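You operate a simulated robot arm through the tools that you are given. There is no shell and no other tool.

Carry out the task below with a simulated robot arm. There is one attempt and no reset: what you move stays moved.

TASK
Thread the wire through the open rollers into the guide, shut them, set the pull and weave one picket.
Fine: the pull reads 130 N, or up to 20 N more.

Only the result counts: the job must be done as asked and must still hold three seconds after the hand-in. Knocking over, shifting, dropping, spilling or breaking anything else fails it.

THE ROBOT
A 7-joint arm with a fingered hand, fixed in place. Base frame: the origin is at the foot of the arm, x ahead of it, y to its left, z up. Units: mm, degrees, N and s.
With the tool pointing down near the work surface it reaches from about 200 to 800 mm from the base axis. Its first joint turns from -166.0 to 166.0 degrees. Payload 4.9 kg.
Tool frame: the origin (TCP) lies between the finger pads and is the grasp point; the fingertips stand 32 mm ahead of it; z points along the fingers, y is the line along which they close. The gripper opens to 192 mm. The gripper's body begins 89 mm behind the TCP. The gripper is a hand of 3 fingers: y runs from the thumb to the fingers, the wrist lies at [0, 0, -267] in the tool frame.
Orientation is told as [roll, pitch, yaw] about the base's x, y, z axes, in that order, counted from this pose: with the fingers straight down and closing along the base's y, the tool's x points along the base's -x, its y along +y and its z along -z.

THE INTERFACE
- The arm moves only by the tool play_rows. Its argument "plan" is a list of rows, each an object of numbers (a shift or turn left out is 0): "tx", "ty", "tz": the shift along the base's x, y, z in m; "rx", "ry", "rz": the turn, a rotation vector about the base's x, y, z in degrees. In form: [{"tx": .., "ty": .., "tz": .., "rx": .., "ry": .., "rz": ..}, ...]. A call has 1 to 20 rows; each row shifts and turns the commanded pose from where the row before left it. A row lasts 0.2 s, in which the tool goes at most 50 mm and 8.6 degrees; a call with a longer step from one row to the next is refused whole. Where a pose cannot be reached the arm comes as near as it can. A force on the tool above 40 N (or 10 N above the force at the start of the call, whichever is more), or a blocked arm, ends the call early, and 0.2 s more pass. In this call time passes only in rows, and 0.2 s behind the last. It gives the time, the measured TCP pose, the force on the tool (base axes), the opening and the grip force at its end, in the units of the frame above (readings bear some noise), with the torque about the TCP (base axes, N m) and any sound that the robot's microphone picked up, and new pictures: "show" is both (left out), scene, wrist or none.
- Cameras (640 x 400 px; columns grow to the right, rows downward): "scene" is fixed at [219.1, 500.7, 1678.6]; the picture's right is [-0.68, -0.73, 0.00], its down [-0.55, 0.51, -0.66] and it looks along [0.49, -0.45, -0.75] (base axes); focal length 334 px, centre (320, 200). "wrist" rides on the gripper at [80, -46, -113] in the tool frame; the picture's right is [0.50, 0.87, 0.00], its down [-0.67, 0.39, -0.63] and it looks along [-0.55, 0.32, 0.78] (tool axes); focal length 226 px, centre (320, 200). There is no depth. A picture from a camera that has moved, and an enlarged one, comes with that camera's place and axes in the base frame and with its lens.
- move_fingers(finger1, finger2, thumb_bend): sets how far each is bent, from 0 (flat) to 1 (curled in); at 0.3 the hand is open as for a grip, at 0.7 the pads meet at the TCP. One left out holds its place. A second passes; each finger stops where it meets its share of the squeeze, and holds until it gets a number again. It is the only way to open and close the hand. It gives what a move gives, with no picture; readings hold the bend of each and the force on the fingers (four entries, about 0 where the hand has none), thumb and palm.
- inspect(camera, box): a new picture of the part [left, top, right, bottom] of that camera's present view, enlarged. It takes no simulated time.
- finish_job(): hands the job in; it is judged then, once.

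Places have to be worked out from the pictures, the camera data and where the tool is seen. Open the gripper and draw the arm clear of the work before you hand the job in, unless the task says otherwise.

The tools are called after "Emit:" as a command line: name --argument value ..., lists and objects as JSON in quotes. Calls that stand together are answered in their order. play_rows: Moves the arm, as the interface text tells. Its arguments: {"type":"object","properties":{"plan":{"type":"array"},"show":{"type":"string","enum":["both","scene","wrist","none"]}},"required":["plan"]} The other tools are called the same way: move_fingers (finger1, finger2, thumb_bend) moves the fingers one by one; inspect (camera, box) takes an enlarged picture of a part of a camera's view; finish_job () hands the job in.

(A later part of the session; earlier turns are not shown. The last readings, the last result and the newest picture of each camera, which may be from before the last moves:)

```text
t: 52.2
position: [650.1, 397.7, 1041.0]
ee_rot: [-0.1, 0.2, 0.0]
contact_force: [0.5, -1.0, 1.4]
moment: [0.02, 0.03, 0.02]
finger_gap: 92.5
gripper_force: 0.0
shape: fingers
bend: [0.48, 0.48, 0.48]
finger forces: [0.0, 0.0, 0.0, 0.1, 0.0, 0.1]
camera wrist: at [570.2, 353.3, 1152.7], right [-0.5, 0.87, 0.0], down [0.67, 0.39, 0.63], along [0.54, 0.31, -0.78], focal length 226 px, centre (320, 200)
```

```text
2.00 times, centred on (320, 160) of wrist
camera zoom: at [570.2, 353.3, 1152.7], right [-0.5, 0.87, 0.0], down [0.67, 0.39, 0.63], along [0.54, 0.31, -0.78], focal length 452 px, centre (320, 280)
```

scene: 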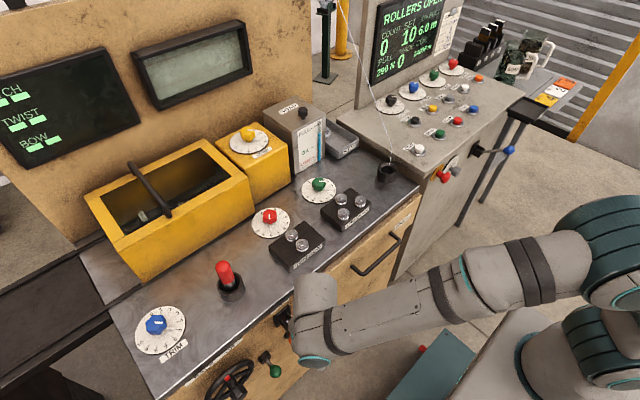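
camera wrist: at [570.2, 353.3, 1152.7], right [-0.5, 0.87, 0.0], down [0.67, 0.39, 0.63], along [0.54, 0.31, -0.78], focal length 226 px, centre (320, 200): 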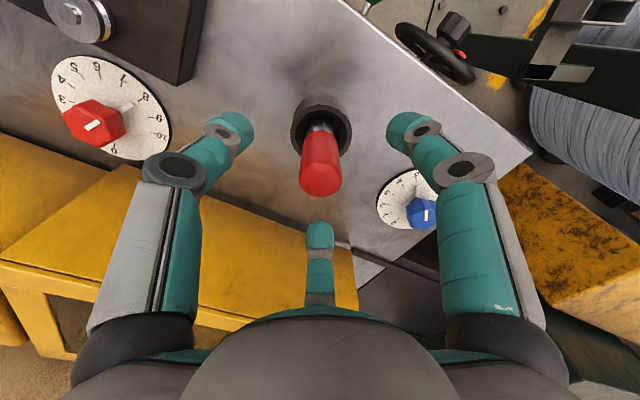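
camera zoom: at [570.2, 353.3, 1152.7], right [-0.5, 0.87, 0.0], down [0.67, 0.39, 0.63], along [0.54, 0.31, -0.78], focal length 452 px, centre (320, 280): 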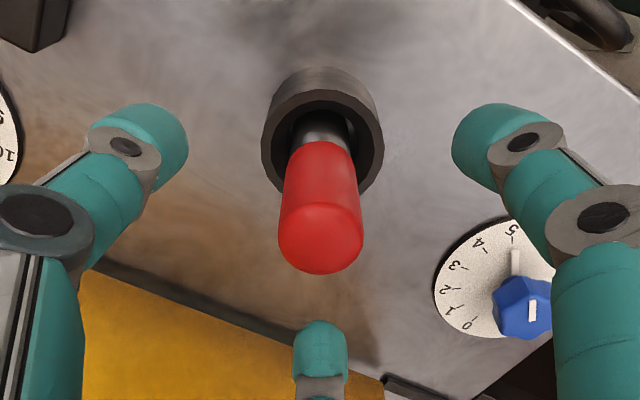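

Aligned; descending the last 38 mm and closing on the grip.

Emit:
play_rows --plan '[{"ty": 0.001, "tz": -0.012}, {"tz": -0.013}, {"tz": -0.012}]' --show "none"

Emit:
move_fingers --finger1 0.72 --finger2 0.72 --thumb_bend 0.72

Emit:
inspect --camera "wrist" --box '[160, 60, 480, 260]'

```text
t: 53.0
position: [648.9, 399.0, 1003.5]
ee_rot: [-0.1, 0.3, 0.0]
contact_force: [0.5, 0.1, -0.4]
moment: [0.02, 0.01, -0.02]
finger_gap: 92.5
gripper_force: 0.1
shape: fingers
bend: [0.48, 0.48, 0.48]
finger forces: [0.1, 0.0, 0.0, 0.0, 0.0, 0.0]
```

```text
t: 54.0
position: [649.6, 399.5, 1005.0]
ee_rot: [-0.1, 0.3, -0.1]
contact_force: [0.7, -0.1, -0.4]
moment: [0.02, -0.02, 0.01]
finger_gap: 23.3
gripper_force: 16.7
shape: fingers
bend: [0.64, 0.64, 0.66]
finger forces: [10.0, 10.2, 0.0, 0.1, 11.8, 0.0]
```

```text
2.00 times, centred on (320, 160) of wrist
camera zoom: at [569.6, 354.3, 1116.2], right [-0.5, 0.87, 0.0], down [0.67, 0.39, 0.63], along [0.54, 0.31, -0.78], focal length 452 px, centre (320, 280)
```

zoom: 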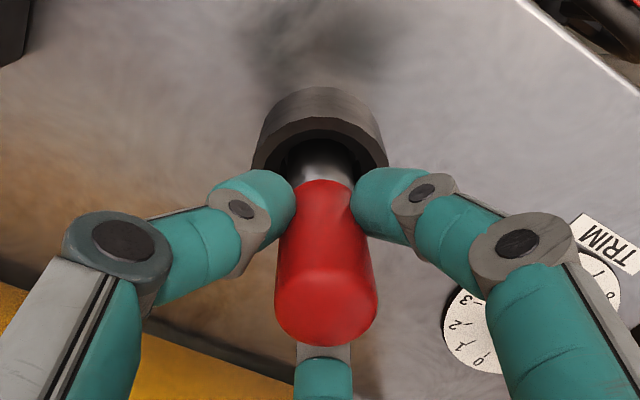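

Gripped firmly. I'll lift it out, raise it well above the rollers and carry it back beyond the STRAIGHTEN block.

Emit:
play_rows --plan '[{"tz": 0.012}, {"tz": 0.018}, {"tz": 0.02}, {"tz": 0.006, "ty": -0.02}, {"tz": 0.008, "ty": -0.04}, {"tz": 0.01, "ty": -0.04}, {"tz": 0.01, "ty": -0.04}, {"tz": 0.01, "ty": -0.04}, {"tz": 0.01, "ty": -0.04}, {"ty": -0.045}, {"ty": -0.045}, {"ty": -0.045}, {"ty": -0.045}, {"ty": -0.045}, {"ty": -0.045}, {"ty": -0.04, "tx": -0.005}, {"ty": -0.02, "tx": -0.005, "tz": -0.01}]' --show "both"

Emit:
inspect --camera "scene" --box '[310, 100, 430, 200]'

```text
t: 57.6
position: [641.7, -152.8, 1097.9]
ee_rot: [-0.1, 0.2, -0.1]
contact_force: [0.1, -0.3, -1.0]
moment: [0.0, -0.02, 0.05]
finger_gap: 22.6
gripper_force: 15.3
shape: fingers
bend: [0.64, 0.64, 0.66]
finger forces: [9.8, 10.1, 0.0, 0.1, 11.6, 0.1]
camera wrist: at [561.9, -197.4, 1209.7], right [-0.5, 0.87, 0.0], down [0.67, 0.39, 0.63], along [0.54, 0.32, -0.78], focal length 226 px, centre (320, 200)
```

scene: 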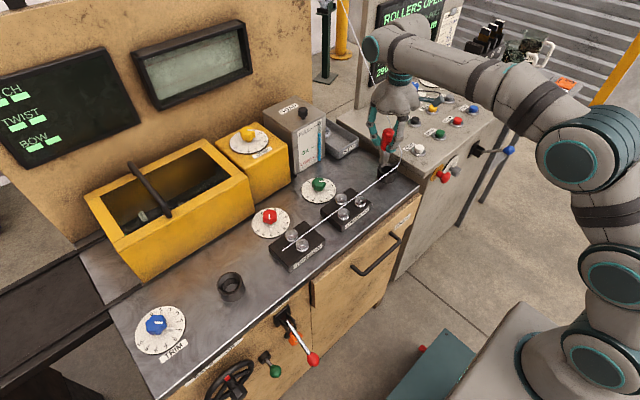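
wrist: 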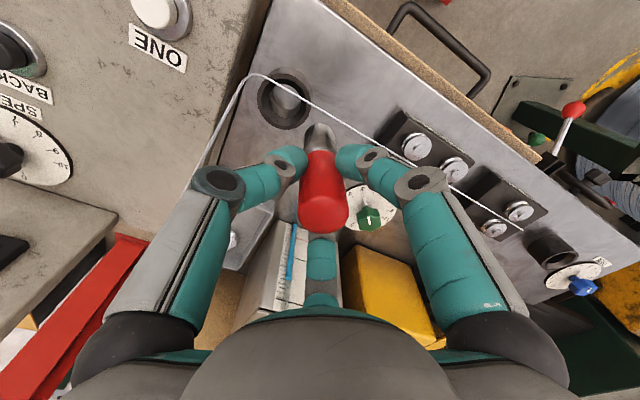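

```text
4.00 times, centred on (370, 150) of scene
camera zoom: at [219.1, 500.7, 1678.6], right [-0.68, -0.73, 0.0], down [-0.55, 0.51, -0.66], along [0.49, -0.45, -0.75], focal length 1336 px, centre (120, 400)
```

zoom: 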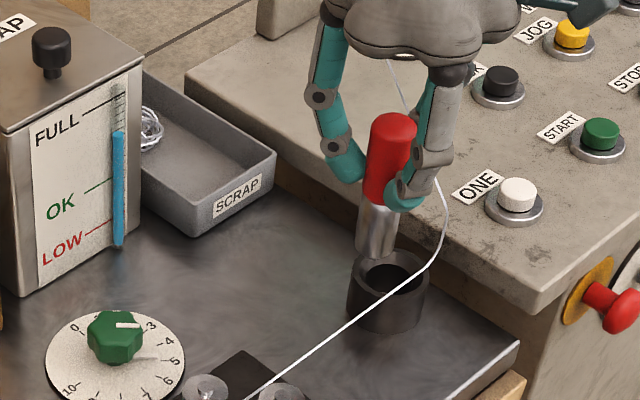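

The wire is now drawn running along the rollers toward the guide. I'll look closely at where it ends.

Emit:
inspect --camera "scene" --box '[210, 160, 400, 310]'

Emit:
inspect --camera "wrist" --box '[400, 100, 620, 300]'

Emit:
inspect --camera "scene" --box '[365, 0, 475, 90]'

Emit:
inspect --camera "scene" --box '[260, 220, 310, 260]'

```text
2.67 times, centred on (305, 235) of scene
camera zoom: at [219.1, 500.7, 1678.6], right [-0.68, -0.73, 0.0], down [-0.55, 0.51, -0.66], along [0.49, -0.45, -0.75], focal length 891 px, centre (360, 107)
```

zoom: 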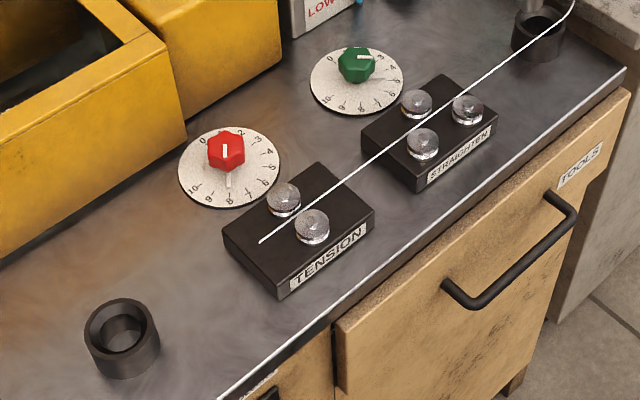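

```text
2.00 times, centred on (510, 200) of wrist
camera zoom: at [561.9, -197.4, 1209.7], right [-0.5, 0.87, 0.0], down [0.67, 0.39, 0.63], along [0.54, 0.32, -0.78], focal length 452 px, centre (-60, 200)
```

zoom: 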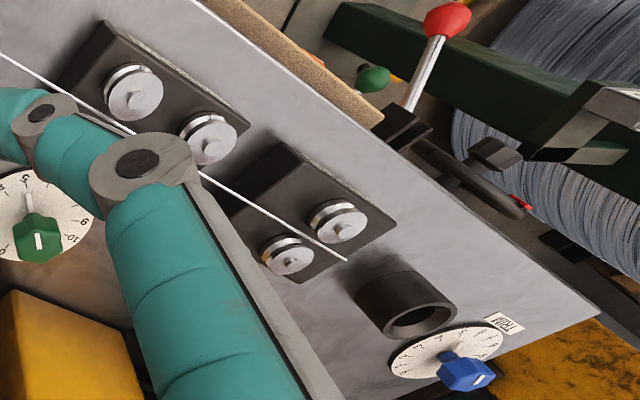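

```text
4.44 times, centred on (420, 45) of scene
camera zoom: at [219.1, 500.7, 1678.6], right [-0.68, -0.73, 0.0], down [-0.55, 0.51, -0.66], along [0.49, -0.45, -0.75], focal length 1484 px, centre (-124, 889)
```

zoom: 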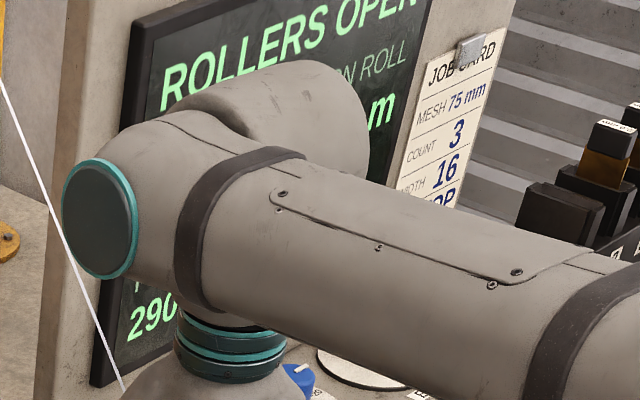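

```text
10.00 times, centred on (285, 240) of scene
camera zoom: at [219.1, 500.7, 1678.6], right [-0.68, -0.73, 0.0], down [-0.55, 0.51, -0.66], along [0.49, -0.45, -0.75], focal length 3340 px, centre (670, -200)
```

zoom: 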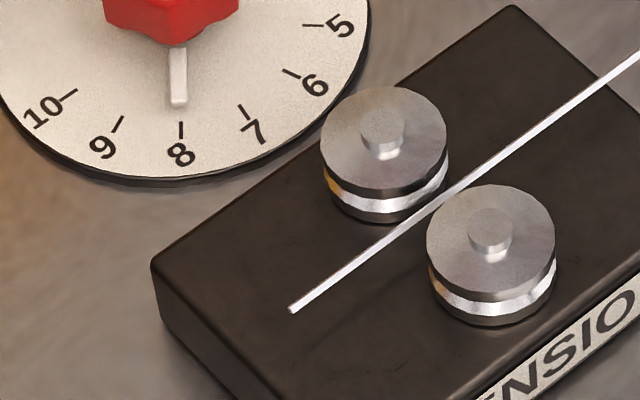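

The wire is now through both roller pairs and ends just past TENSION, at x≈638 — so opening first was right. I'll now make the forward low pass along x≈637 through both pairs again.

Emit:
play_rows --plan '[{"tx": -0.002, "ty": 0.015, "tz": -0.015}, {"tx": -0.002, "ty": 0.02, "tz": -0.015}, {"tx": -0.001, "ty": 0.02, "tz": -0.013}, {"ty": 0.022}, {"ty": 0.022}, {"ty": 0.022}, {"ty": 0.022}, {"ty": 0.022}, {"ty": 0.022}, {"ty": 0.022}, {"ty": 0.022}, {"ty": 0.022}, {"ty": 0.022}, {"ty": 0.022}, {"ty": 0.022}, {"ty": 0.022}, {"ty": 0.022}, {"ty": 0.022}, {"ty": 0.022}, {"ty": 0.022}]' --show "both"

Emit:
inspect --camera "scene" --box '[180, 160, 400, 310]'

```text
t: 61.8
position: [633.6, 278.4, 1054.4]
ee_rot: [-0.1, 0.3, 0.0]
contact_force: [0.4, -0.2, -1.3]
moment: [0.02, 0.0, 0.0]
finger_gap: 22.8
gripper_force: 16.4
shape: fingers
bend: [0.64, 0.64, 0.66]
finger forces: [9.9, 10.4, 0.1, 0.1, 12.1, 0.1]
camera wrist: at [554.2, 233.7, 1166.0], right [-0.5, 0.87, 0.0], down [0.67, 0.39, 0.63], along [0.54, 0.31, -0.78], focal length 226 px, centre (320, 200)
```

scene: 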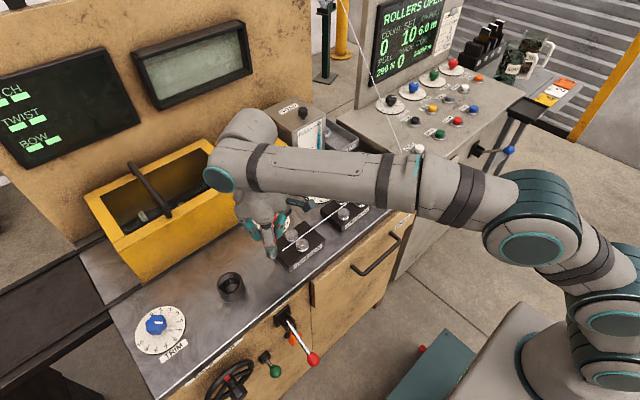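
wrist: 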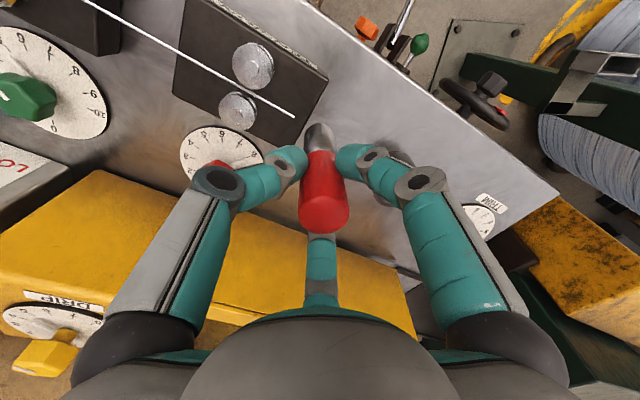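

```text
2.67 times, centred on (290, 235) of scene
camera zoom: at [219.1, 500.7, 1678.6], right [-0.68, -0.73, 0.0], down [-0.55, 0.51, -0.66], along [0.49, -0.45, -0.75], focal length 891 px, centre (400, 107)
```

zoom: 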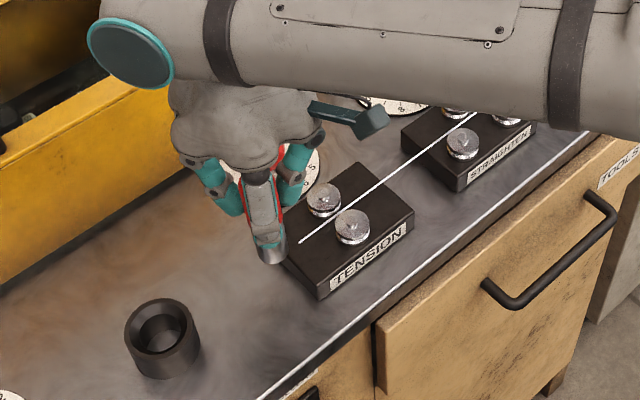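

Forward pass done without contact, wire stays through the rollers. Now onto the guide cup.

Emit:
play_rows --plan '[{"ty": 0.022, "tz": 0.004}, {"tx": 0.003, "ty": 0.025}, {"tx": 0.004, "ty": 0.025}, {"tx": 0.004, "ty": 0.025}, {"tx": 0.004, "ty": 0.024}]' --show "wrist"

Emit:
inspect --camera "wrist" --box '[240, 60, 400, 160]'

```text
t: 63.0
position: [648.1, 401.0, 1056.2]
ee_rot: [-0.1, 0.2, 0.0]
contact_force: [1.1, 0.3, -1.6]
moment: [0.01, 0.02, 0.03]
finger_gap: 22.6
gripper_force: 15.5
shape: fingers
bend: [0.64, 0.64, 0.66]
finger forces: [9.7, 10.3, 0.0, 0.0, 12.0, 0.1]
camera wrist: at [569.2, 356.0, 1168.0], right [-0.5, 0.87, 0.0], down [0.67, 0.39, 0.63], along [0.54, 0.31, -0.78], focal length 226 px, centre (320, 200)
```

wrist: 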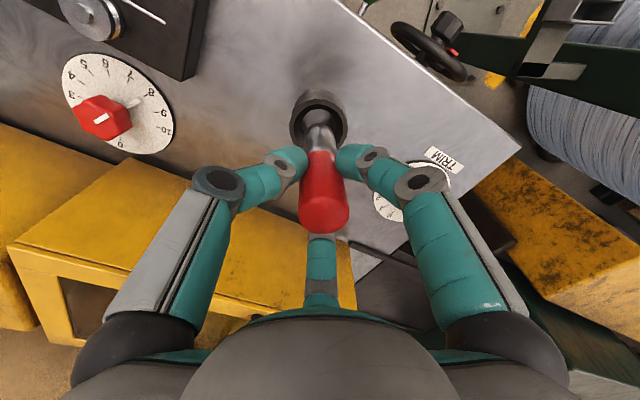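

```text
4.00 times, centred on (320, 110) of wrist
camera zoom: at [569.2, 356.0, 1168.0], right [-0.5, 0.87, 0.0], down [0.67, 0.39, 0.63], along [0.54, 0.31, -0.78], focal length 904 px, centre (320, 560)
```

zoom: 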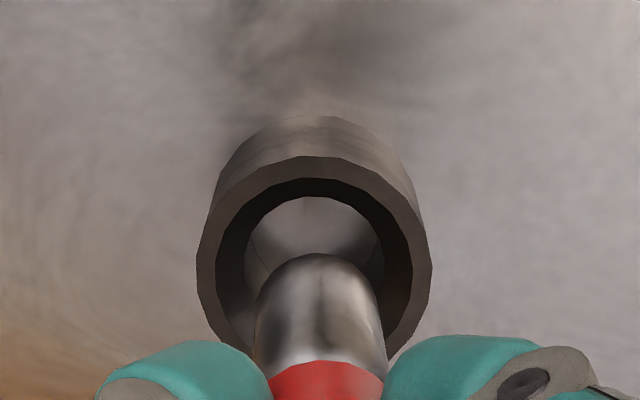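

Slight correction (+1.5 mm x, -1 mm y), then lowering into the guide cup until it seats.

Emit:
play_rows --plan '[{"tx": 0.0015, "ty": -0.001, "tz": -0.006}, {"tz": -0.009}, {"tz": -0.009}, {"tz": -0.009}, {"tz": -0.008}, {"tz": -0.005}, {"tz": -0.003}, {"tz": -0.002}]' --show "wrist"

Emit:
inspect --camera "scene" --box '[180, 160, 400, 310]'

```text
t: 64.8
position: [651.4, 399.3, 1006.7]
ee_rot: [-0.1, 0.1, 0.0]
contact_force: [-0.2, 0.9, -2.5]
moment: [-0.01, 0.04, -0.03]
finger_gap: 22.4
gripper_force: 16.0
shape: fingers
bend: [0.64, 0.64, 0.66]
finger forces: [9.7, 10.3, 0.1, 0.1, 11.8, 0.0]
camera wrist: at [571.4, 353.4, 1118.4], right [-0.5, 0.87, 0.0], down [0.67, 0.39, 0.63], along [0.54, 0.31, -0.78], focal length 226 px, centre (320, 200)
```

wrist: 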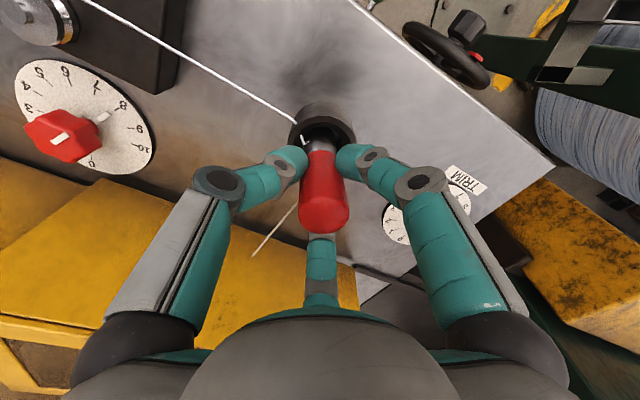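

```text
2.67 times, centred on (290, 235) of scene
camera zoom: at [219.1, 500.7, 1678.6], right [-0.68, -0.73, 0.0], down [-0.55, 0.51, -0.66], along [0.49, -0.45, -0.75], focal length 891 px, centre (400, 107)
```

zoom: 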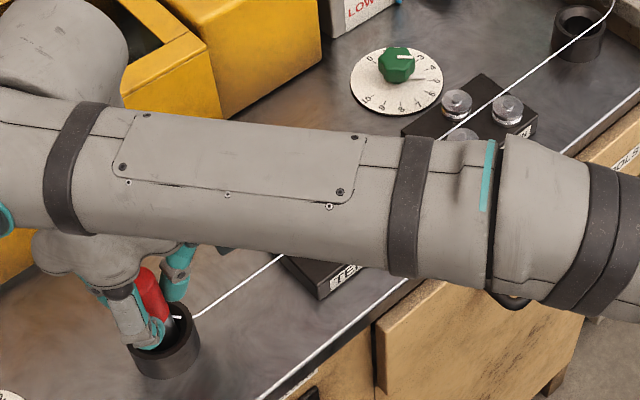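

The wire is now drawn into the guide and onward. I lower the last 2 mm and release the peg.

Emit:
play_rows --plan '[{"tz": -0.0015}, {"tz": -0.001}]' --show "none"

Emit:
move_fingers --finger1 0.48 --finger2 0.48 --thumb_bend 0.48

Emit:
inspect --camera "wrist" --box '[160, 60, 480, 260]'

Emit:
inspect --camera "scene" --box '[365, 0, 475, 90]'

```text
t: 65.4
position: [650.6, 398.2, 1004.7]
ee_rot: [-0.1, 0.2, 0.0]
contact_force: [-0.2, 1.2, 1.6]
moment: [0.01, -0.01, 0.0]
finger_gap: 22.6
gripper_force: 16.3
shape: fingers
bend: [0.64, 0.64, 0.66]
finger forces: [10.1, 10.4, 0.1, 0.0, 12.3, 0.0]
```

```text
t: 66.4
position: [650.9, 398.6, 1003.9]
ee_rot: [-0.1, 0.3, 0.0]
contact_force: [-0.5, 0.7, 0.1]
moment: [0.02, -0.01, 0.0]
finger_gap: 92.4
gripper_force: 0.0
shape: fingers
bend: [0.48, 0.48, 0.48]
finger forces: [0.0, 0.1, 0.0, 0.1, 0.0, 0.0]
```

```text
2.00 times, centred on (320, 160) of wrist
camera zoom: at [570.9, 353.6, 1115.6], right [-0.5, 0.87, 0.0], down [0.67, 0.39, 0.63], along [0.54, 0.31, -0.78], focal length 452 px, centre (320, 280)
```

zoom: 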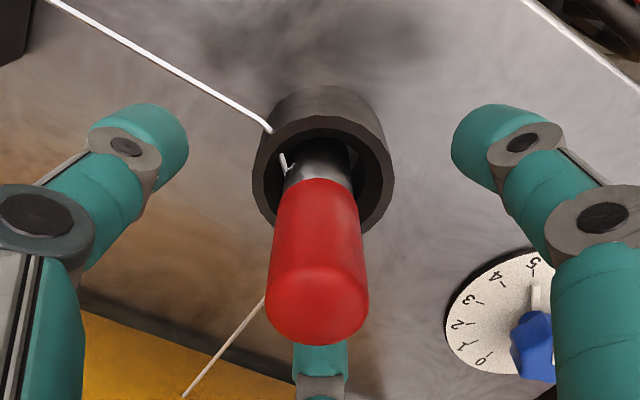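

```text
4.44 times, centred on (420, 45) of scene
camera zoom: at [219.1, 500.7, 1678.6], right [-0.68, -0.73, 0.0], down [-0.55, 0.51, -0.66], along [0.49, -0.45, -0.75], focal length 1484 px, centre (-124, 889)
```

zoom: 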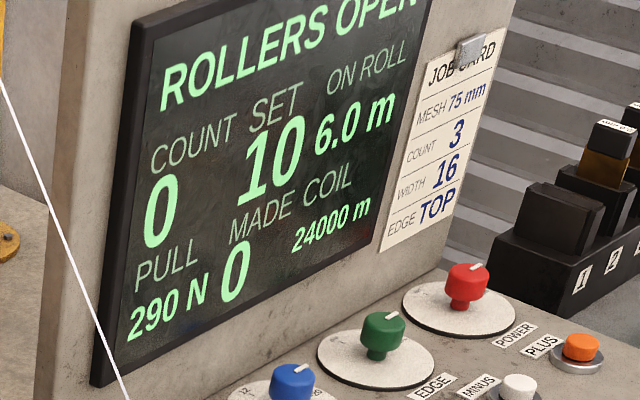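

Threaded and released. Now I rise just enough to clear the peg, withdraw toward the robot, and close the fist for lifting the lever.

Emit:
play_rows --plan '[{"tz": 0.015}, {"tz": 0.018}, {"tz": 0.018}, {"tz": 0.016}, {"tx": -0.02}, {"tx": -0.04, "ty": -0.005}, {"tx": -0.04, "ty": -0.007}, {"tx": -0.04, "ty": -0.007}, {"tx": -0.04, "ty": -0.007}, {"tx": -0.04, "ty": -0.007}, {"tx": -0.04, "ty": -0.007}, {"tx": -0.04, "ty": -0.005, "tz": -0.02}, {"tx": -0.02, "ty": -0.005, "tz": -0.03}]' --show "scene"

Emit:
move_fingers --finger1 0.7 --finger2 0.7 --thumb_bend 0.7

```text
t: 69.2
position: [328.6, 351.5, 1023.4]
ee_rot: [-0.1, 0.2, 0.1]
contact_force: [0.5, 0.5, 0.1]
moment: [-0.02, -0.01, 0.01]
finger_gap: 92.3
gripper_force: 0.1
shape: fingers
bend: [0.48, 0.48, 0.48]
finger forces: [0.0, 0.0, 0.1, 0.1, 0.0, 0.0]
```

scene: 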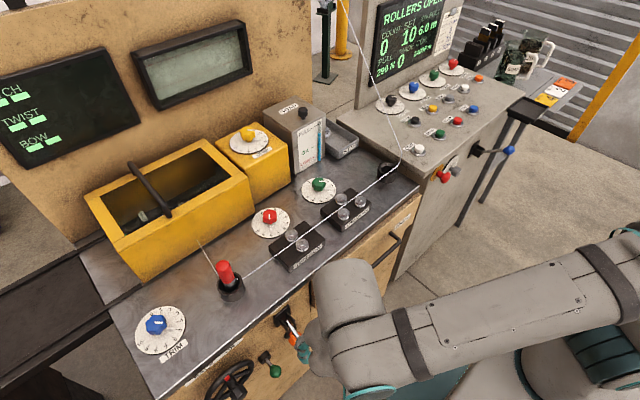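

```text
t: 70.2
position: [328.7, 352.6, 1024.2]
ee_rot: [-0.1, 0.3, 0.0]
contact_force: [0.0, 0.3, 0.1]
moment: [0.02, -0.01, 0.0]
finger_gap: 3.6
gripper_force: 0.1
shape: fingers
bend: [0.69, 0.69, 0.7]
finger forces: [0.0, 0.0, 0.0, 0.0, 0.1, 0.1]
```

Wire now runs holder–rollers–guide–machine. I tilt the fist toward the panel and go down in front of the lever.

Emit:
play_rows --plan '[{"ry": -8}, {"ry": -8, "tz": -0.005}, {"ry": -8, "tz": -0.01}, {"ry": -8, "tz": -0.02}, {"ry": -8, "tz": -0.02}, {"ry": -8, "tz": -0.02}, {"ry": -8, "tz": -0.02}, {"ry": -6, "tz": -0.03, "ty": -0.004}, {"tz": -0.04}, {"tz": -0.04}, {"tz": -0.04}, {"tz": -0.04}, {"tz": -0.04}, {"tz": -0.017, "tx": 0.005}]' --show "wrist"

```text
t: 73.2
position: [334.5, 343.3, 680.0]
ee_rot: [0.0, -61.7, -0.2]
contact_force: [0.1, 0.3, -0.1]
moment: [0.03, 0.0, -0.02]
finger_gap: 3.4
gripper_force: 0.1
shape: fingers
bend: [0.69, 0.7, 0.7]
finger forces: [0.1, 0.0, 0.1, 0.0, 0.0, 0.0]
camera wrist: at [197.2, 297.4, 660.8], right [-0.24, 0.87, -0.44], down [-0.24, 0.39, 0.89], along [0.94, 0.32, 0.12], focal length 226 px, centre (320, 200)
```

wrist: 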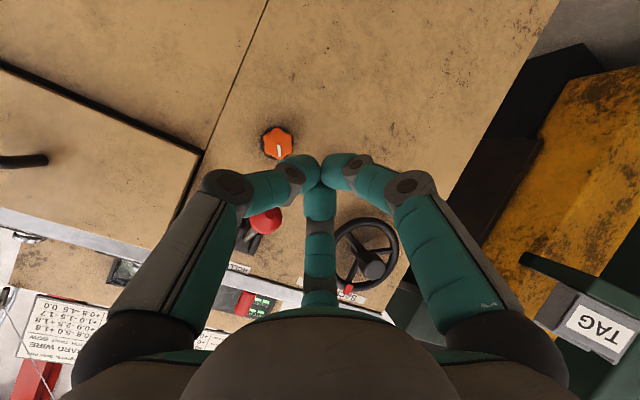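

Same setup as before; now slide under the ball and lift along the arc to shut the rollers.

Emit:
play_rows --plan '[{"tx": 0.018, "ty": 0.002, "tz": 0.001}, {"tx": 0.02, "ty": 0.002, "tz": 0.001}, {"tx": 0.02}, {"tx": 0.017}, {"tz": 0.008}, {"tz": 0.008}, {"tx": -0.004, "tz": 0.007}, {"tx": -0.005, "tz": 0.007}, {"tx": -0.004, "tz": 0.007}, {"tx": -0.004, "tz": 0.007}, {"tx": -0.003, "tz": 0.007}, {"tx": -0.002, "tz": 0.008}, {"tx": -0.002, "tz": 0.008}, {"tx": -0.001, "tz": 0.008}, {"tz": 0.008}, {"tz": 0.008}, {"tx": 0.001, "tz": 0.008}, {"tx": 0.002, "tz": 0.008}, {"tx": 0.003, "tz": 0.008}]' --show "both"

Emit:
inspect --camera "scene" --box '[365, 0, 475, 90]'

Emit:
inspect --camera "scene" --box '[230, 280, 390, 400]'

```text
t: 77.2
position: [393.0, 346.8, 797.6]
ee_rot: [-0.1, -62.0, -0.3]
contact_force: [-0.6, 0.4, 0.0]
moment: [-0.04, -0.01, 0.01]
finger_gap: 3.2
gripper_force: 0.0
shape: fingers
bend: [0.69, 0.69, 0.7]
finger forces: [0.0, 0.0, 0.1, 0.1, 0.1, 0.0]
camera wrist: at [254.1, 302.5, 778.1], right [-0.23, 0.87, -0.44], down [-0.24, 0.39, 0.89], along [0.94, 0.31, 0.12], focal length 226 px, centre (320, 200)
```

scene: 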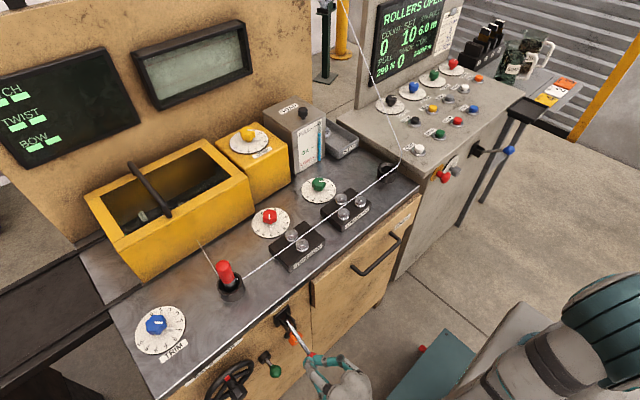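
wrist: 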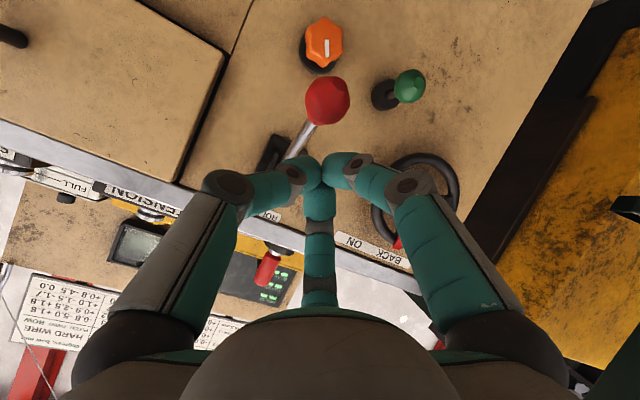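

```text
4.44 times, centred on (420, 45) of scene
camera zoom: at [219.1, 500.7, 1678.6], right [-0.68, -0.73, 0.0], down [-0.55, 0.51, -0.66], along [0.49, -0.45, -0.75], focal length 1484 px, centre (-124, 889)
```

zoom: 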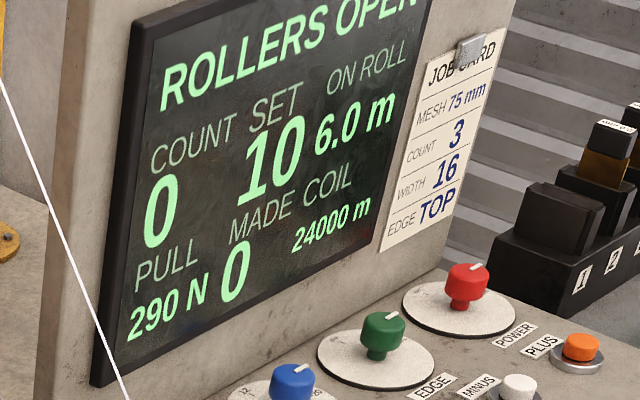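

```text
3.33 times, centred on (310, 340) of scene
camera zoom: at [219.1, 500.7, 1678.6], right [-0.68, -0.73, 0.0], down [-0.55, 0.51, -0.66], along [0.49, -0.45, -0.75], focal length 1113 px, centre (353, -267)
```

zoom: 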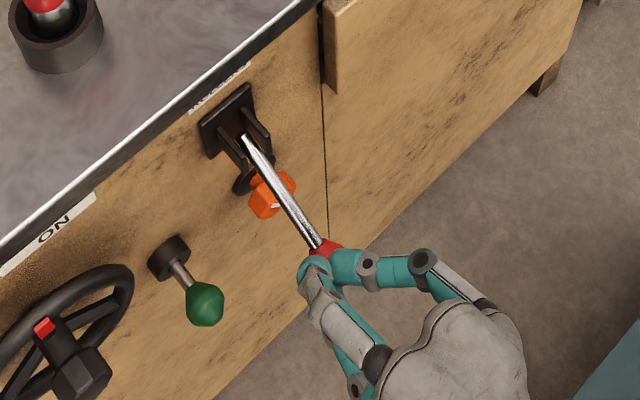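

The fist slipped off the ball (I backed off too fast). I withdraw, go back below it, and repeat with the gentler retreat that worked the first time.

Emit:
play_rows --plan '[{"tx": -0.03}, {"tx": -0.035}, {"tz": -0.03}, {"tz": -0.04}, {"tz": -0.04}, {"tz": -0.007}, {"tx": 0.025, "ty": 0.001}, {"tx": 0.03}, {"tx": 0.028}]' --show "both"

Emit:
inspect --camera "wrist" --box '[180, 80, 460, 300]'

```text
t: 79.2
position: [407.7, 347.3, 680.8]
ee_rot: [-0.1, -61.7, 0.2]
contact_force: [0.9, -0.6, -0.2]
moment: [-0.03, 0.02, -0.02]
finger_gap: 3.3
gripper_force: 0.1
shape: fingers
bend: [0.69, 0.69, 0.7]
finger forces: [0.0, 0.1, 0.0, 0.0, 0.0, 0.0]
camera wrist: at [270.2, 302.8, 662.5], right [-0.24, 0.87, -0.44], down [-0.24, 0.39, 0.89], along [0.94, 0.32, 0.11], focal length 226 px, centre (320, 200)
```

scene: 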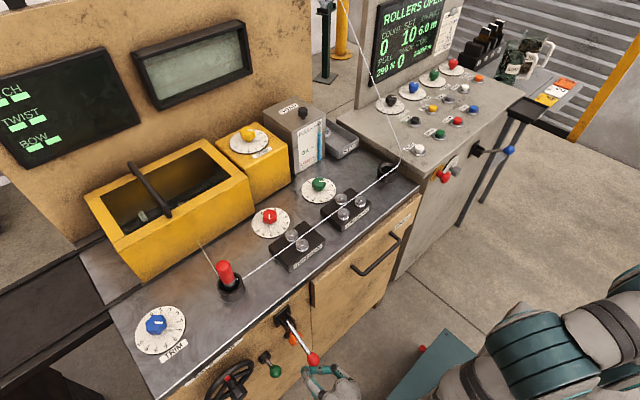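
wrist: 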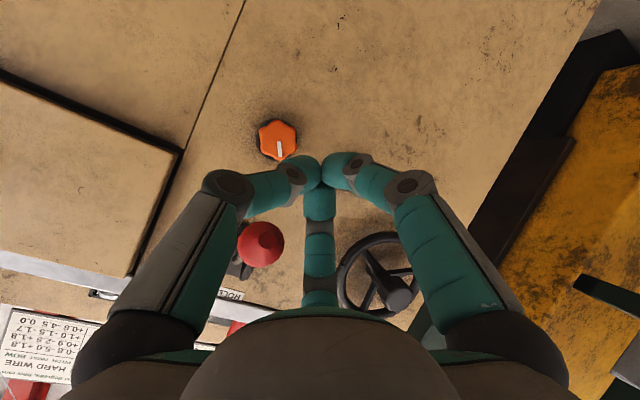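

```text
1.82 times, centred on (320, 190) of wrist
camera zoom: at [270.2, 302.8, 662.5], right [-0.24, 0.87, -0.44], down [-0.24, 0.39, 0.89], along [0.94, 0.32, 0.11], focal length 411 px, centre (320, 218)
```

zoom: 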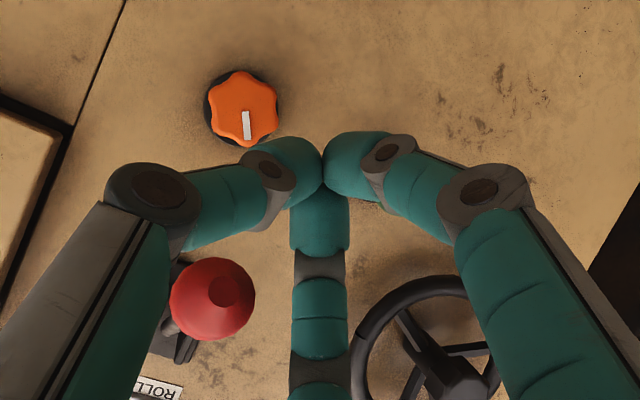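

Under the ball again. I lift with the same profile as the first successful lift.

Emit:
play_rows --plan '[{"tx": 0.003, "tz": 0.006}, {"tz": 0.008}, {"tx": -0.002, "tz": 0.007}, {"tx": -0.003, "tz": 0.007}, {"tx": -0.003, "tz": 0.007}, {"tx": -0.003, "tz": 0.007}, {"tx": -0.002, "tz": 0.007}, {"tx": -0.002, "tz": 0.007}, {"tx": -0.001, "tz": 0.008}, {"tz": 0.008}, {"tx": -0.003, "tz": 0.006}, {"tx": -0.002, "tz": 0.008}, {"tz": 0.008}, {"tz": 0.008}, {"tx": 0.001, "tz": 0.008}, {"tx": 0.002, "tz": 0.008}, {"tx": 0.003, "tz": 0.008}]' --show "both"

Emit:
inspect --camera "scene" --box '[365, 0, 475, 90]'

Emit:
inspect --camera "scene" --box '[230, 280, 390, 400]'

```text
t: 81.2
position: [392.7, 346.6, 737.2]
ee_rot: [-1.2, -61.0, 1.2]
contact_force: [-5.7, 5.6, -6.1]
moment: [0.11, 0.07, 0.03]
finger_gap: 1.7
gripper_force: 5.9
shape: fingers
bend: [0.69, 0.69, 0.71]
finger forces: [0.0, 0.1, 0.0, 0.1, 12.1, 0.0]
stopped in row 9: the force on the tool passed its limit at 44 N (the readings are from after the stop); the commanded pose is now the measured one
camera wrist: at [254.4, 300.9, 720.4], right [-0.25, 0.86, -0.45], down [-0.23, 0.4, 0.89], along [0.94, 0.32, 0.1], focal length 226 px, centre (320, 200)
```

scene: 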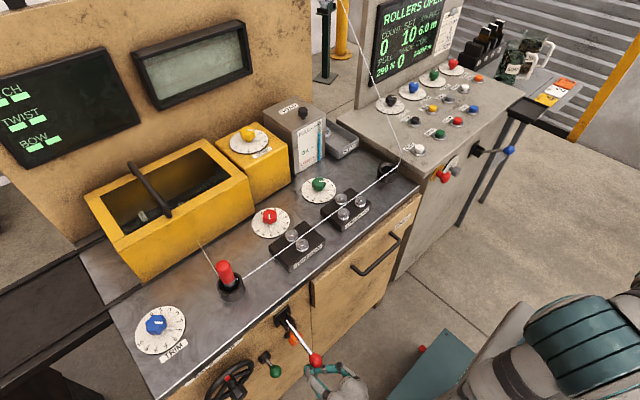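
wrist: 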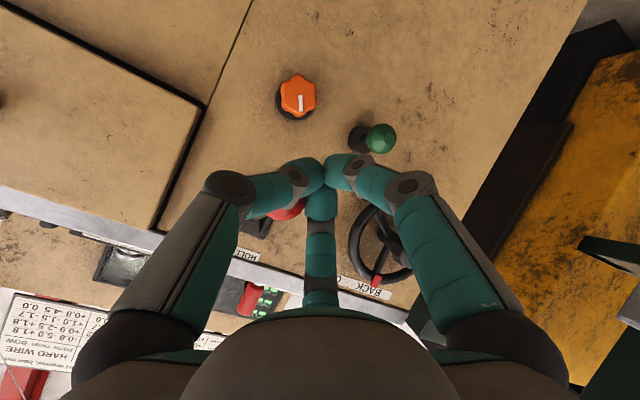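

```text
4.44 times, centred on (420, 45) of scene
camera zoom: at [219.1, 500.7, 1678.6], right [-0.68, -0.73, 0.0], down [-0.55, 0.51, -0.66], along [0.49, -0.45, -0.75], focal length 1484 px, centre (-124, 889)
```

zoom: 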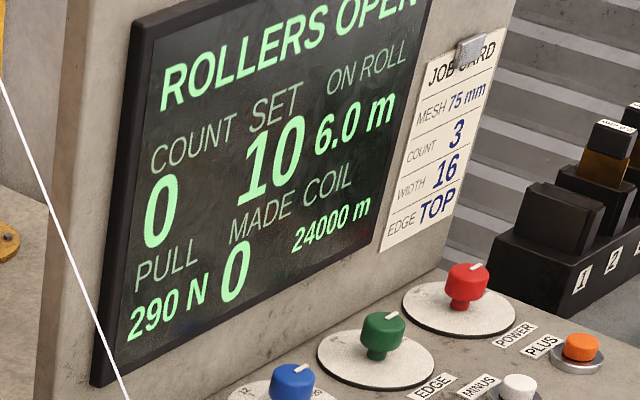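

```text
3.33 times, centred on (310, 340) of scene
camera zoom: at [219.1, 500.7, 1678.6], right [-0.68, -0.73, 0.0], down [-0.55, 0.51, -0.66], along [0.49, -0.45, -0.75], focal length 1113 px, centre (353, -267)
```

zoom: 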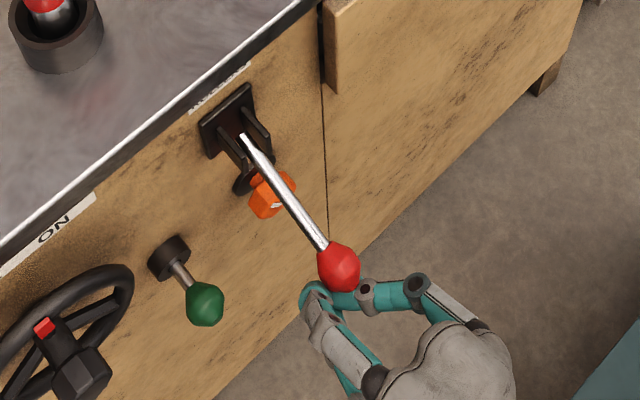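

The force limit stopped the lift partway (ball ≈(419,330,761)). I ease back slightly, restore the tilt, and continue in smaller steps.

Emit:
play_rows --plan '[{"tx": -0.003, "tz": 0.001, "rx": 1.2, "ry": -1.0, "rz": -1.2}, {"tx": -0.001, "tz": 0.004}, {"tx": -0.001, "tz": 0.004}, {"tz": 0.004}]' --show "both"

Emit:
inspect --camera "wrist" --box '[180, 80, 460, 300]'

Emit:
inspect --camera "scene" --box '[230, 280, 390, 400]'

```text
t: 82.2
position: [387.2, 347.0, 749.6]
ee_rot: [1.4, -62.2, -2.4]
contact_force: [-9.1, 4.7, -7.2]
moment: [0.12, 0.07, -0.1]
finger_gap: 1.6
gripper_force: 7.6
shape: fingers
bend: [0.69, 0.69, 0.71]
finger forces: [0.0, 0.0, 0.1, 0.1, 15.4, 0.0]
camera wrist: at [249.0, 303.6, 729.8], right [-0.22, 0.88, -0.43], down [-0.24, 0.38, 0.89], along [0.95, 0.3, 0.12], focal length 226 px, centre (320, 200)
```

scene: 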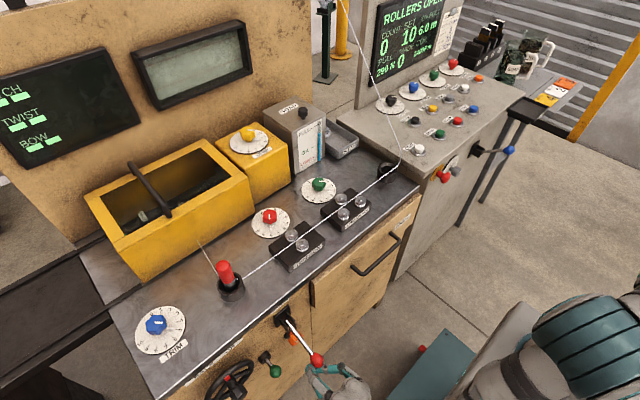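
wrist: 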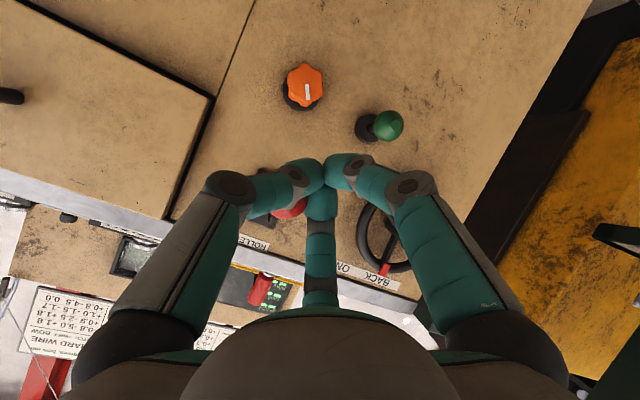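

```text
1.82 times, centred on (320, 190) of wrist
camera zoom: at [249.0, 303.6, 729.8], right [-0.22, 0.88, -0.43], down [-0.24, 0.38, 0.89], along [0.95, 0.3, 0.12], focal length 411 px, centre (320, 218)
```

zoom: 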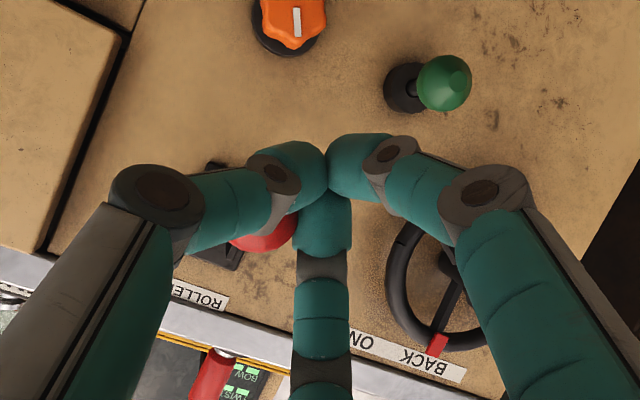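

```text
3.33 times, centred on (310, 340) of scene
camera zoom: at [219.1, 500.7, 1678.6], right [-0.68, -0.73, 0.0], down [-0.55, 0.51, -0.66], along [0.49, -0.45, -0.75], focal length 1113 px, centre (353, -267)
```

zoom: 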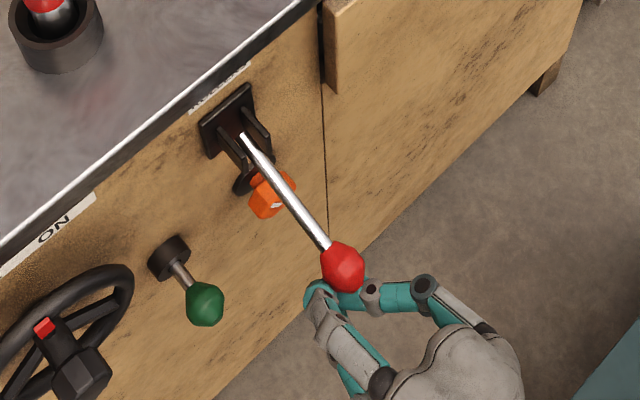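

The lever is at about -12° now. I keep x constant and go straight up in small steps past the midpoint.

Emit:
play_rows --plan '[{"tx": 0.001, "tz": 0.004, "rx": -0.7, "rz": 1.2}, {"tz": 0.005, "rx": -0.7, "rz": 1.2}, {"tz": 0.005}, {"tz": 0.005}, {"tz": 0.005}, {"tz": 0.005}, {"tz": 0.005}, {"tz": 0.006}, {"tx": 0.001, "tz": 0.007}]' --show "both"

Emit:
inspect --camera "scene" --box '[365, 0, 475, 90]'

Emit:
inspect --camera "scene" --box '[230, 280, 390, 400]'

```text
t: 84.2
position: [390.8, 346.9, 797.8]
ee_rot: [-1.5, -62.2, 2.6]
contact_force: [-0.1, 0.4, -1.1]
moment: [-0.02, -0.04, 0.02]
finger_gap: 3.2
gripper_force: 0.1
shape: fingers
bend: [0.69, 0.69, 0.7]
finger forces: [0.0, 0.0, 0.1, 0.1, 0.1, 0.0]
camera wrist: at [253.4, 298.5, 780.0], right [-0.25, 0.86, -0.45], down [-0.25, 0.39, 0.88], along [0.93, 0.34, 0.12], focal length 226 px, centre (320, 200)
```

scene: 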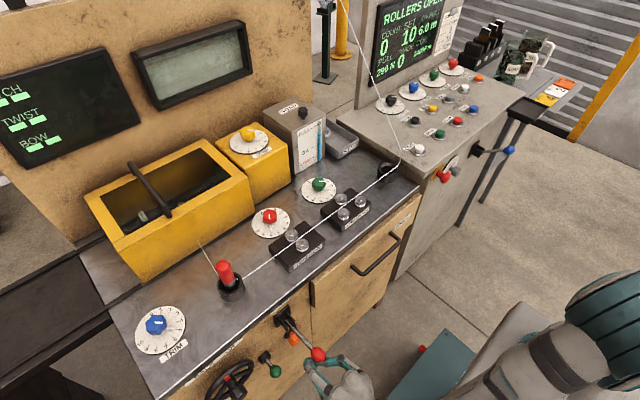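
wrist: 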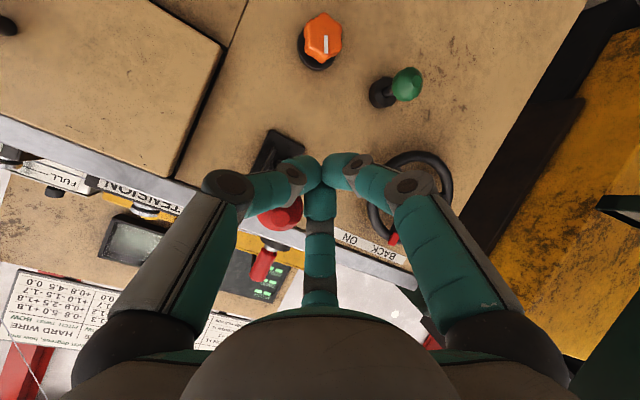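

```text
4.44 times, centred on (420, 45) of scene
camera zoom: at [219.1, 500.7, 1678.6], right [-0.68, -0.73, 0.0], down [-0.55, 0.51, -0.66], along [0.49, -0.45, -0.75], focal length 1484 px, centre (-124, 889)
```

zoom: 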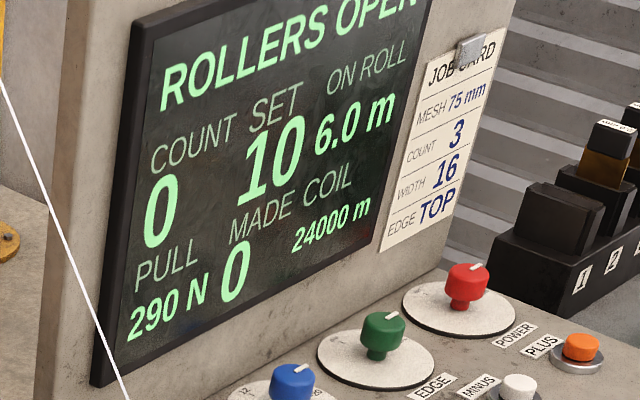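

```text
3.33 times, centred on (310, 340) of scene
camera zoom: at [219.1, 500.7, 1678.6], right [-0.68, -0.73, 0.0], down [-0.55, 0.51, -0.66], along [0.49, -0.45, -0.75], focal length 1113 px, centre (353, -267)
```

zoom: 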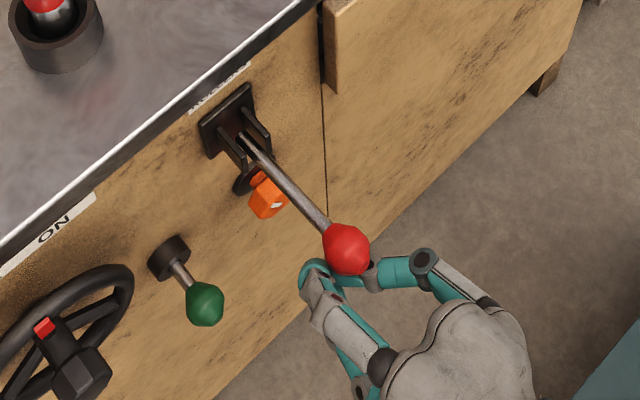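

The ball is above the midpoint now (z≈830). I continue upward to the top stop.

Emit:
play_rows --plan '[{"tx": 0.001, "tz": 0.006, "rx": 0.8, "rz": -1.3}, {"tx": 0.002, "tz": 0.006, "rx": 0.7, "rz": -1.3}, {"tx": 0.002, "tz": 0.006}, {"tx": 0.003, "tz": 0.006}, {"tx": 0.003, "tz": 0.006}, {"tx": 0.003, "tz": 0.006}]' --show "scene"

Emit:
inspect --camera "scene" --box '[365, 0, 475, 90]'

Emit:
inspect --camera "scene" --box '[230, 280, 390, 400]'

```text
t: 85.6
position: [404.1, 346.1, 833.6]
ee_rot: [1.8, -62.1, -2.9]
contact_force: [0.5, -0.1, 0.4]
moment: [0.01, -0.01, -0.04]
finger_gap: 3.4
gripper_force: 0.1
shape: fingers
bend: [0.69, 0.69, 0.7]
finger forces: [0.0, 0.1, 0.0, 0.0, 0.0, 0.0]
```

scene: 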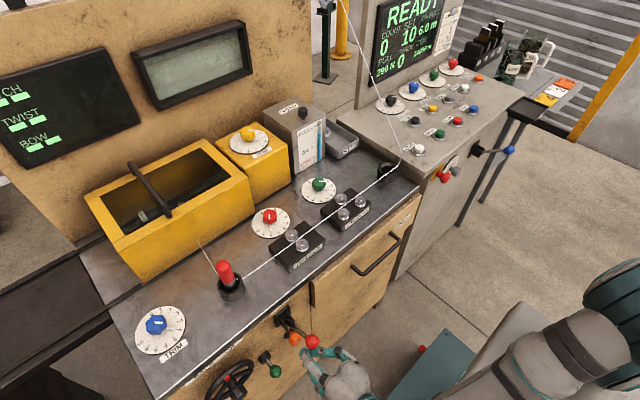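

```text
4.44 times, centred on (420, 45) of scene
camera zoom: at [219.1, 500.7, 1678.6], right [-0.68, -0.73, 0.0], down [-0.55, 0.51, -0.66], along [0.49, -0.45, -0.75], focal length 1484 px, centre (-124, 889)
```

zoom: 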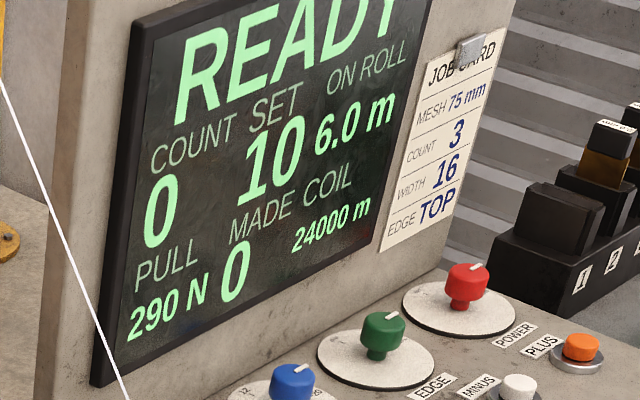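

```text
3.33 times, centred on (310, 340) of scene
camera zoom: at [219.1, 500.7, 1678.6], right [-0.68, -0.73, 0.0], down [-0.55, 0.51, -0.66], along [0.49, -0.45, -0.75], focal length 1113 px, centre (353, -267)
```

zoom: 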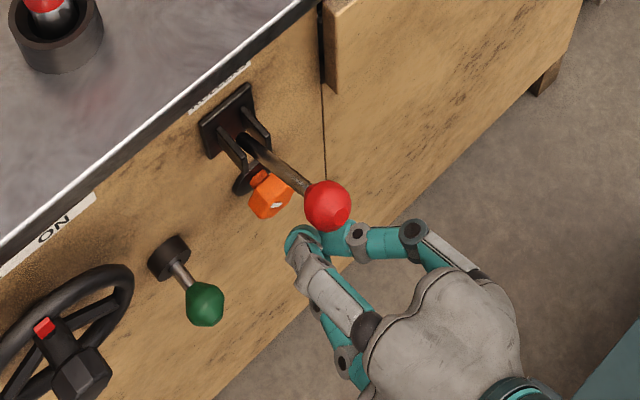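

READY is displayed: wire threaded and rollers shut; pull still 290 N. I now withdraw from the lever and turn the hand upright again.

Emit:
play_rows --plan '[{"tx": -0.02, "tz": -0.006}, {"tx": -0.04}, {"tx": -0.04}, {"tz": 0.03, "ry": 8}, {"tz": 0.04, "ry": 8}, {"tz": 0.04, "ry": 8}, {"tz": 0.03, "ry": 8}, {"tz": 0.02, "ry": 8}, {"tz": 0.02, "ry": 8}, {"tz": 0.02, "ry": 8}, {"ry": 6}]' --show "both"

Emit:
inspect --camera "scene" --box '[365, 0, 475, 90]'

Emit:
inspect --camera "scene" --box '[200, 130, 360, 250]'

```text
t: 88.0
position: [302.5, 346.2, 1028.6]
ee_rot: [-0.7, -0.1, -1.3]
contact_force: [0.3, -0.3, -0.1]
moment: [-0.03, -0.01, 0.0]
finger_gap: 3.2
gripper_force: 0.1
shape: fingers
bend: [0.69, 0.69, 0.7]
finger forces: [0.0, 0.0, 0.1, 0.0, 0.1, 0.0]
camera wrist: at [221.9, 304.6, 1139.7], right [-0.48, 0.88, -0.01], down [0.68, 0.38, 0.63], along [0.55, 0.29, -0.78], focal length 226 px, centre (320, 200)
```

scene: 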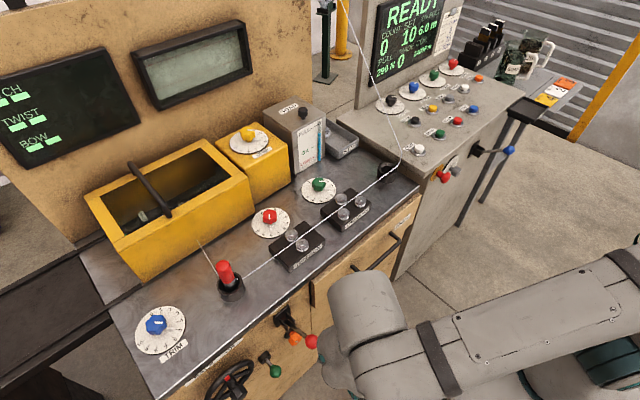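
wrist: 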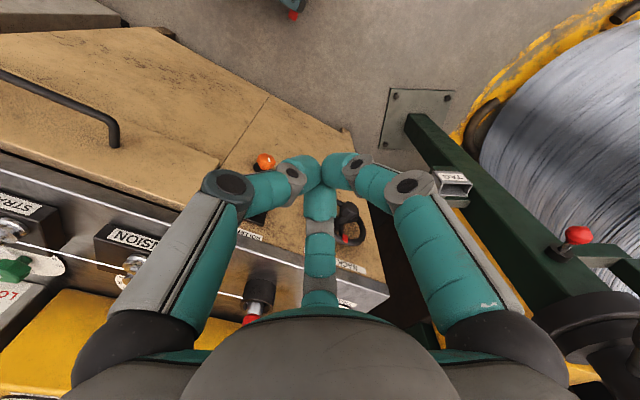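

```text
4.44 times, centred on (420, 45) of scene
camera zoom: at [219.1, 500.7, 1678.6], right [-0.68, -0.73, 0.0], down [-0.55, 0.51, -0.66], along [0.49, -0.45, -0.75], focal length 1484 px, centre (-124, 889)
```

zoom: 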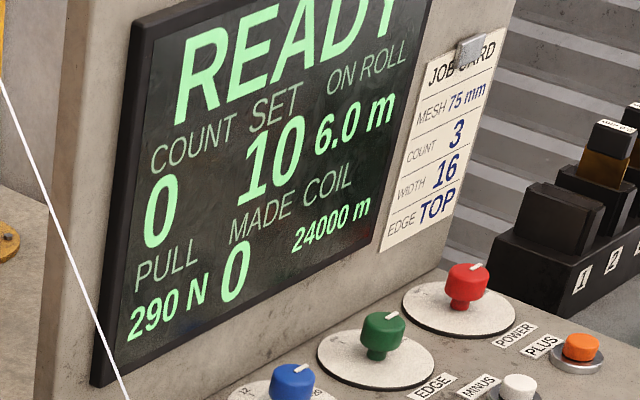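

```text
3.33 times, centred on (280, 190) of scene
camera zoom: at [219.1, 500.7, 1678.6], right [-0.68, -0.73, 0.0], down [-0.55, 0.51, -0.66], along [0.49, -0.45, -0.75], focal length 1113 px, centre (453, 233)
```

zoom: 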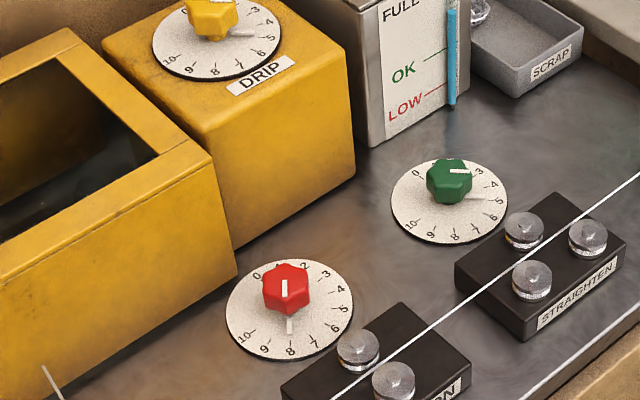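

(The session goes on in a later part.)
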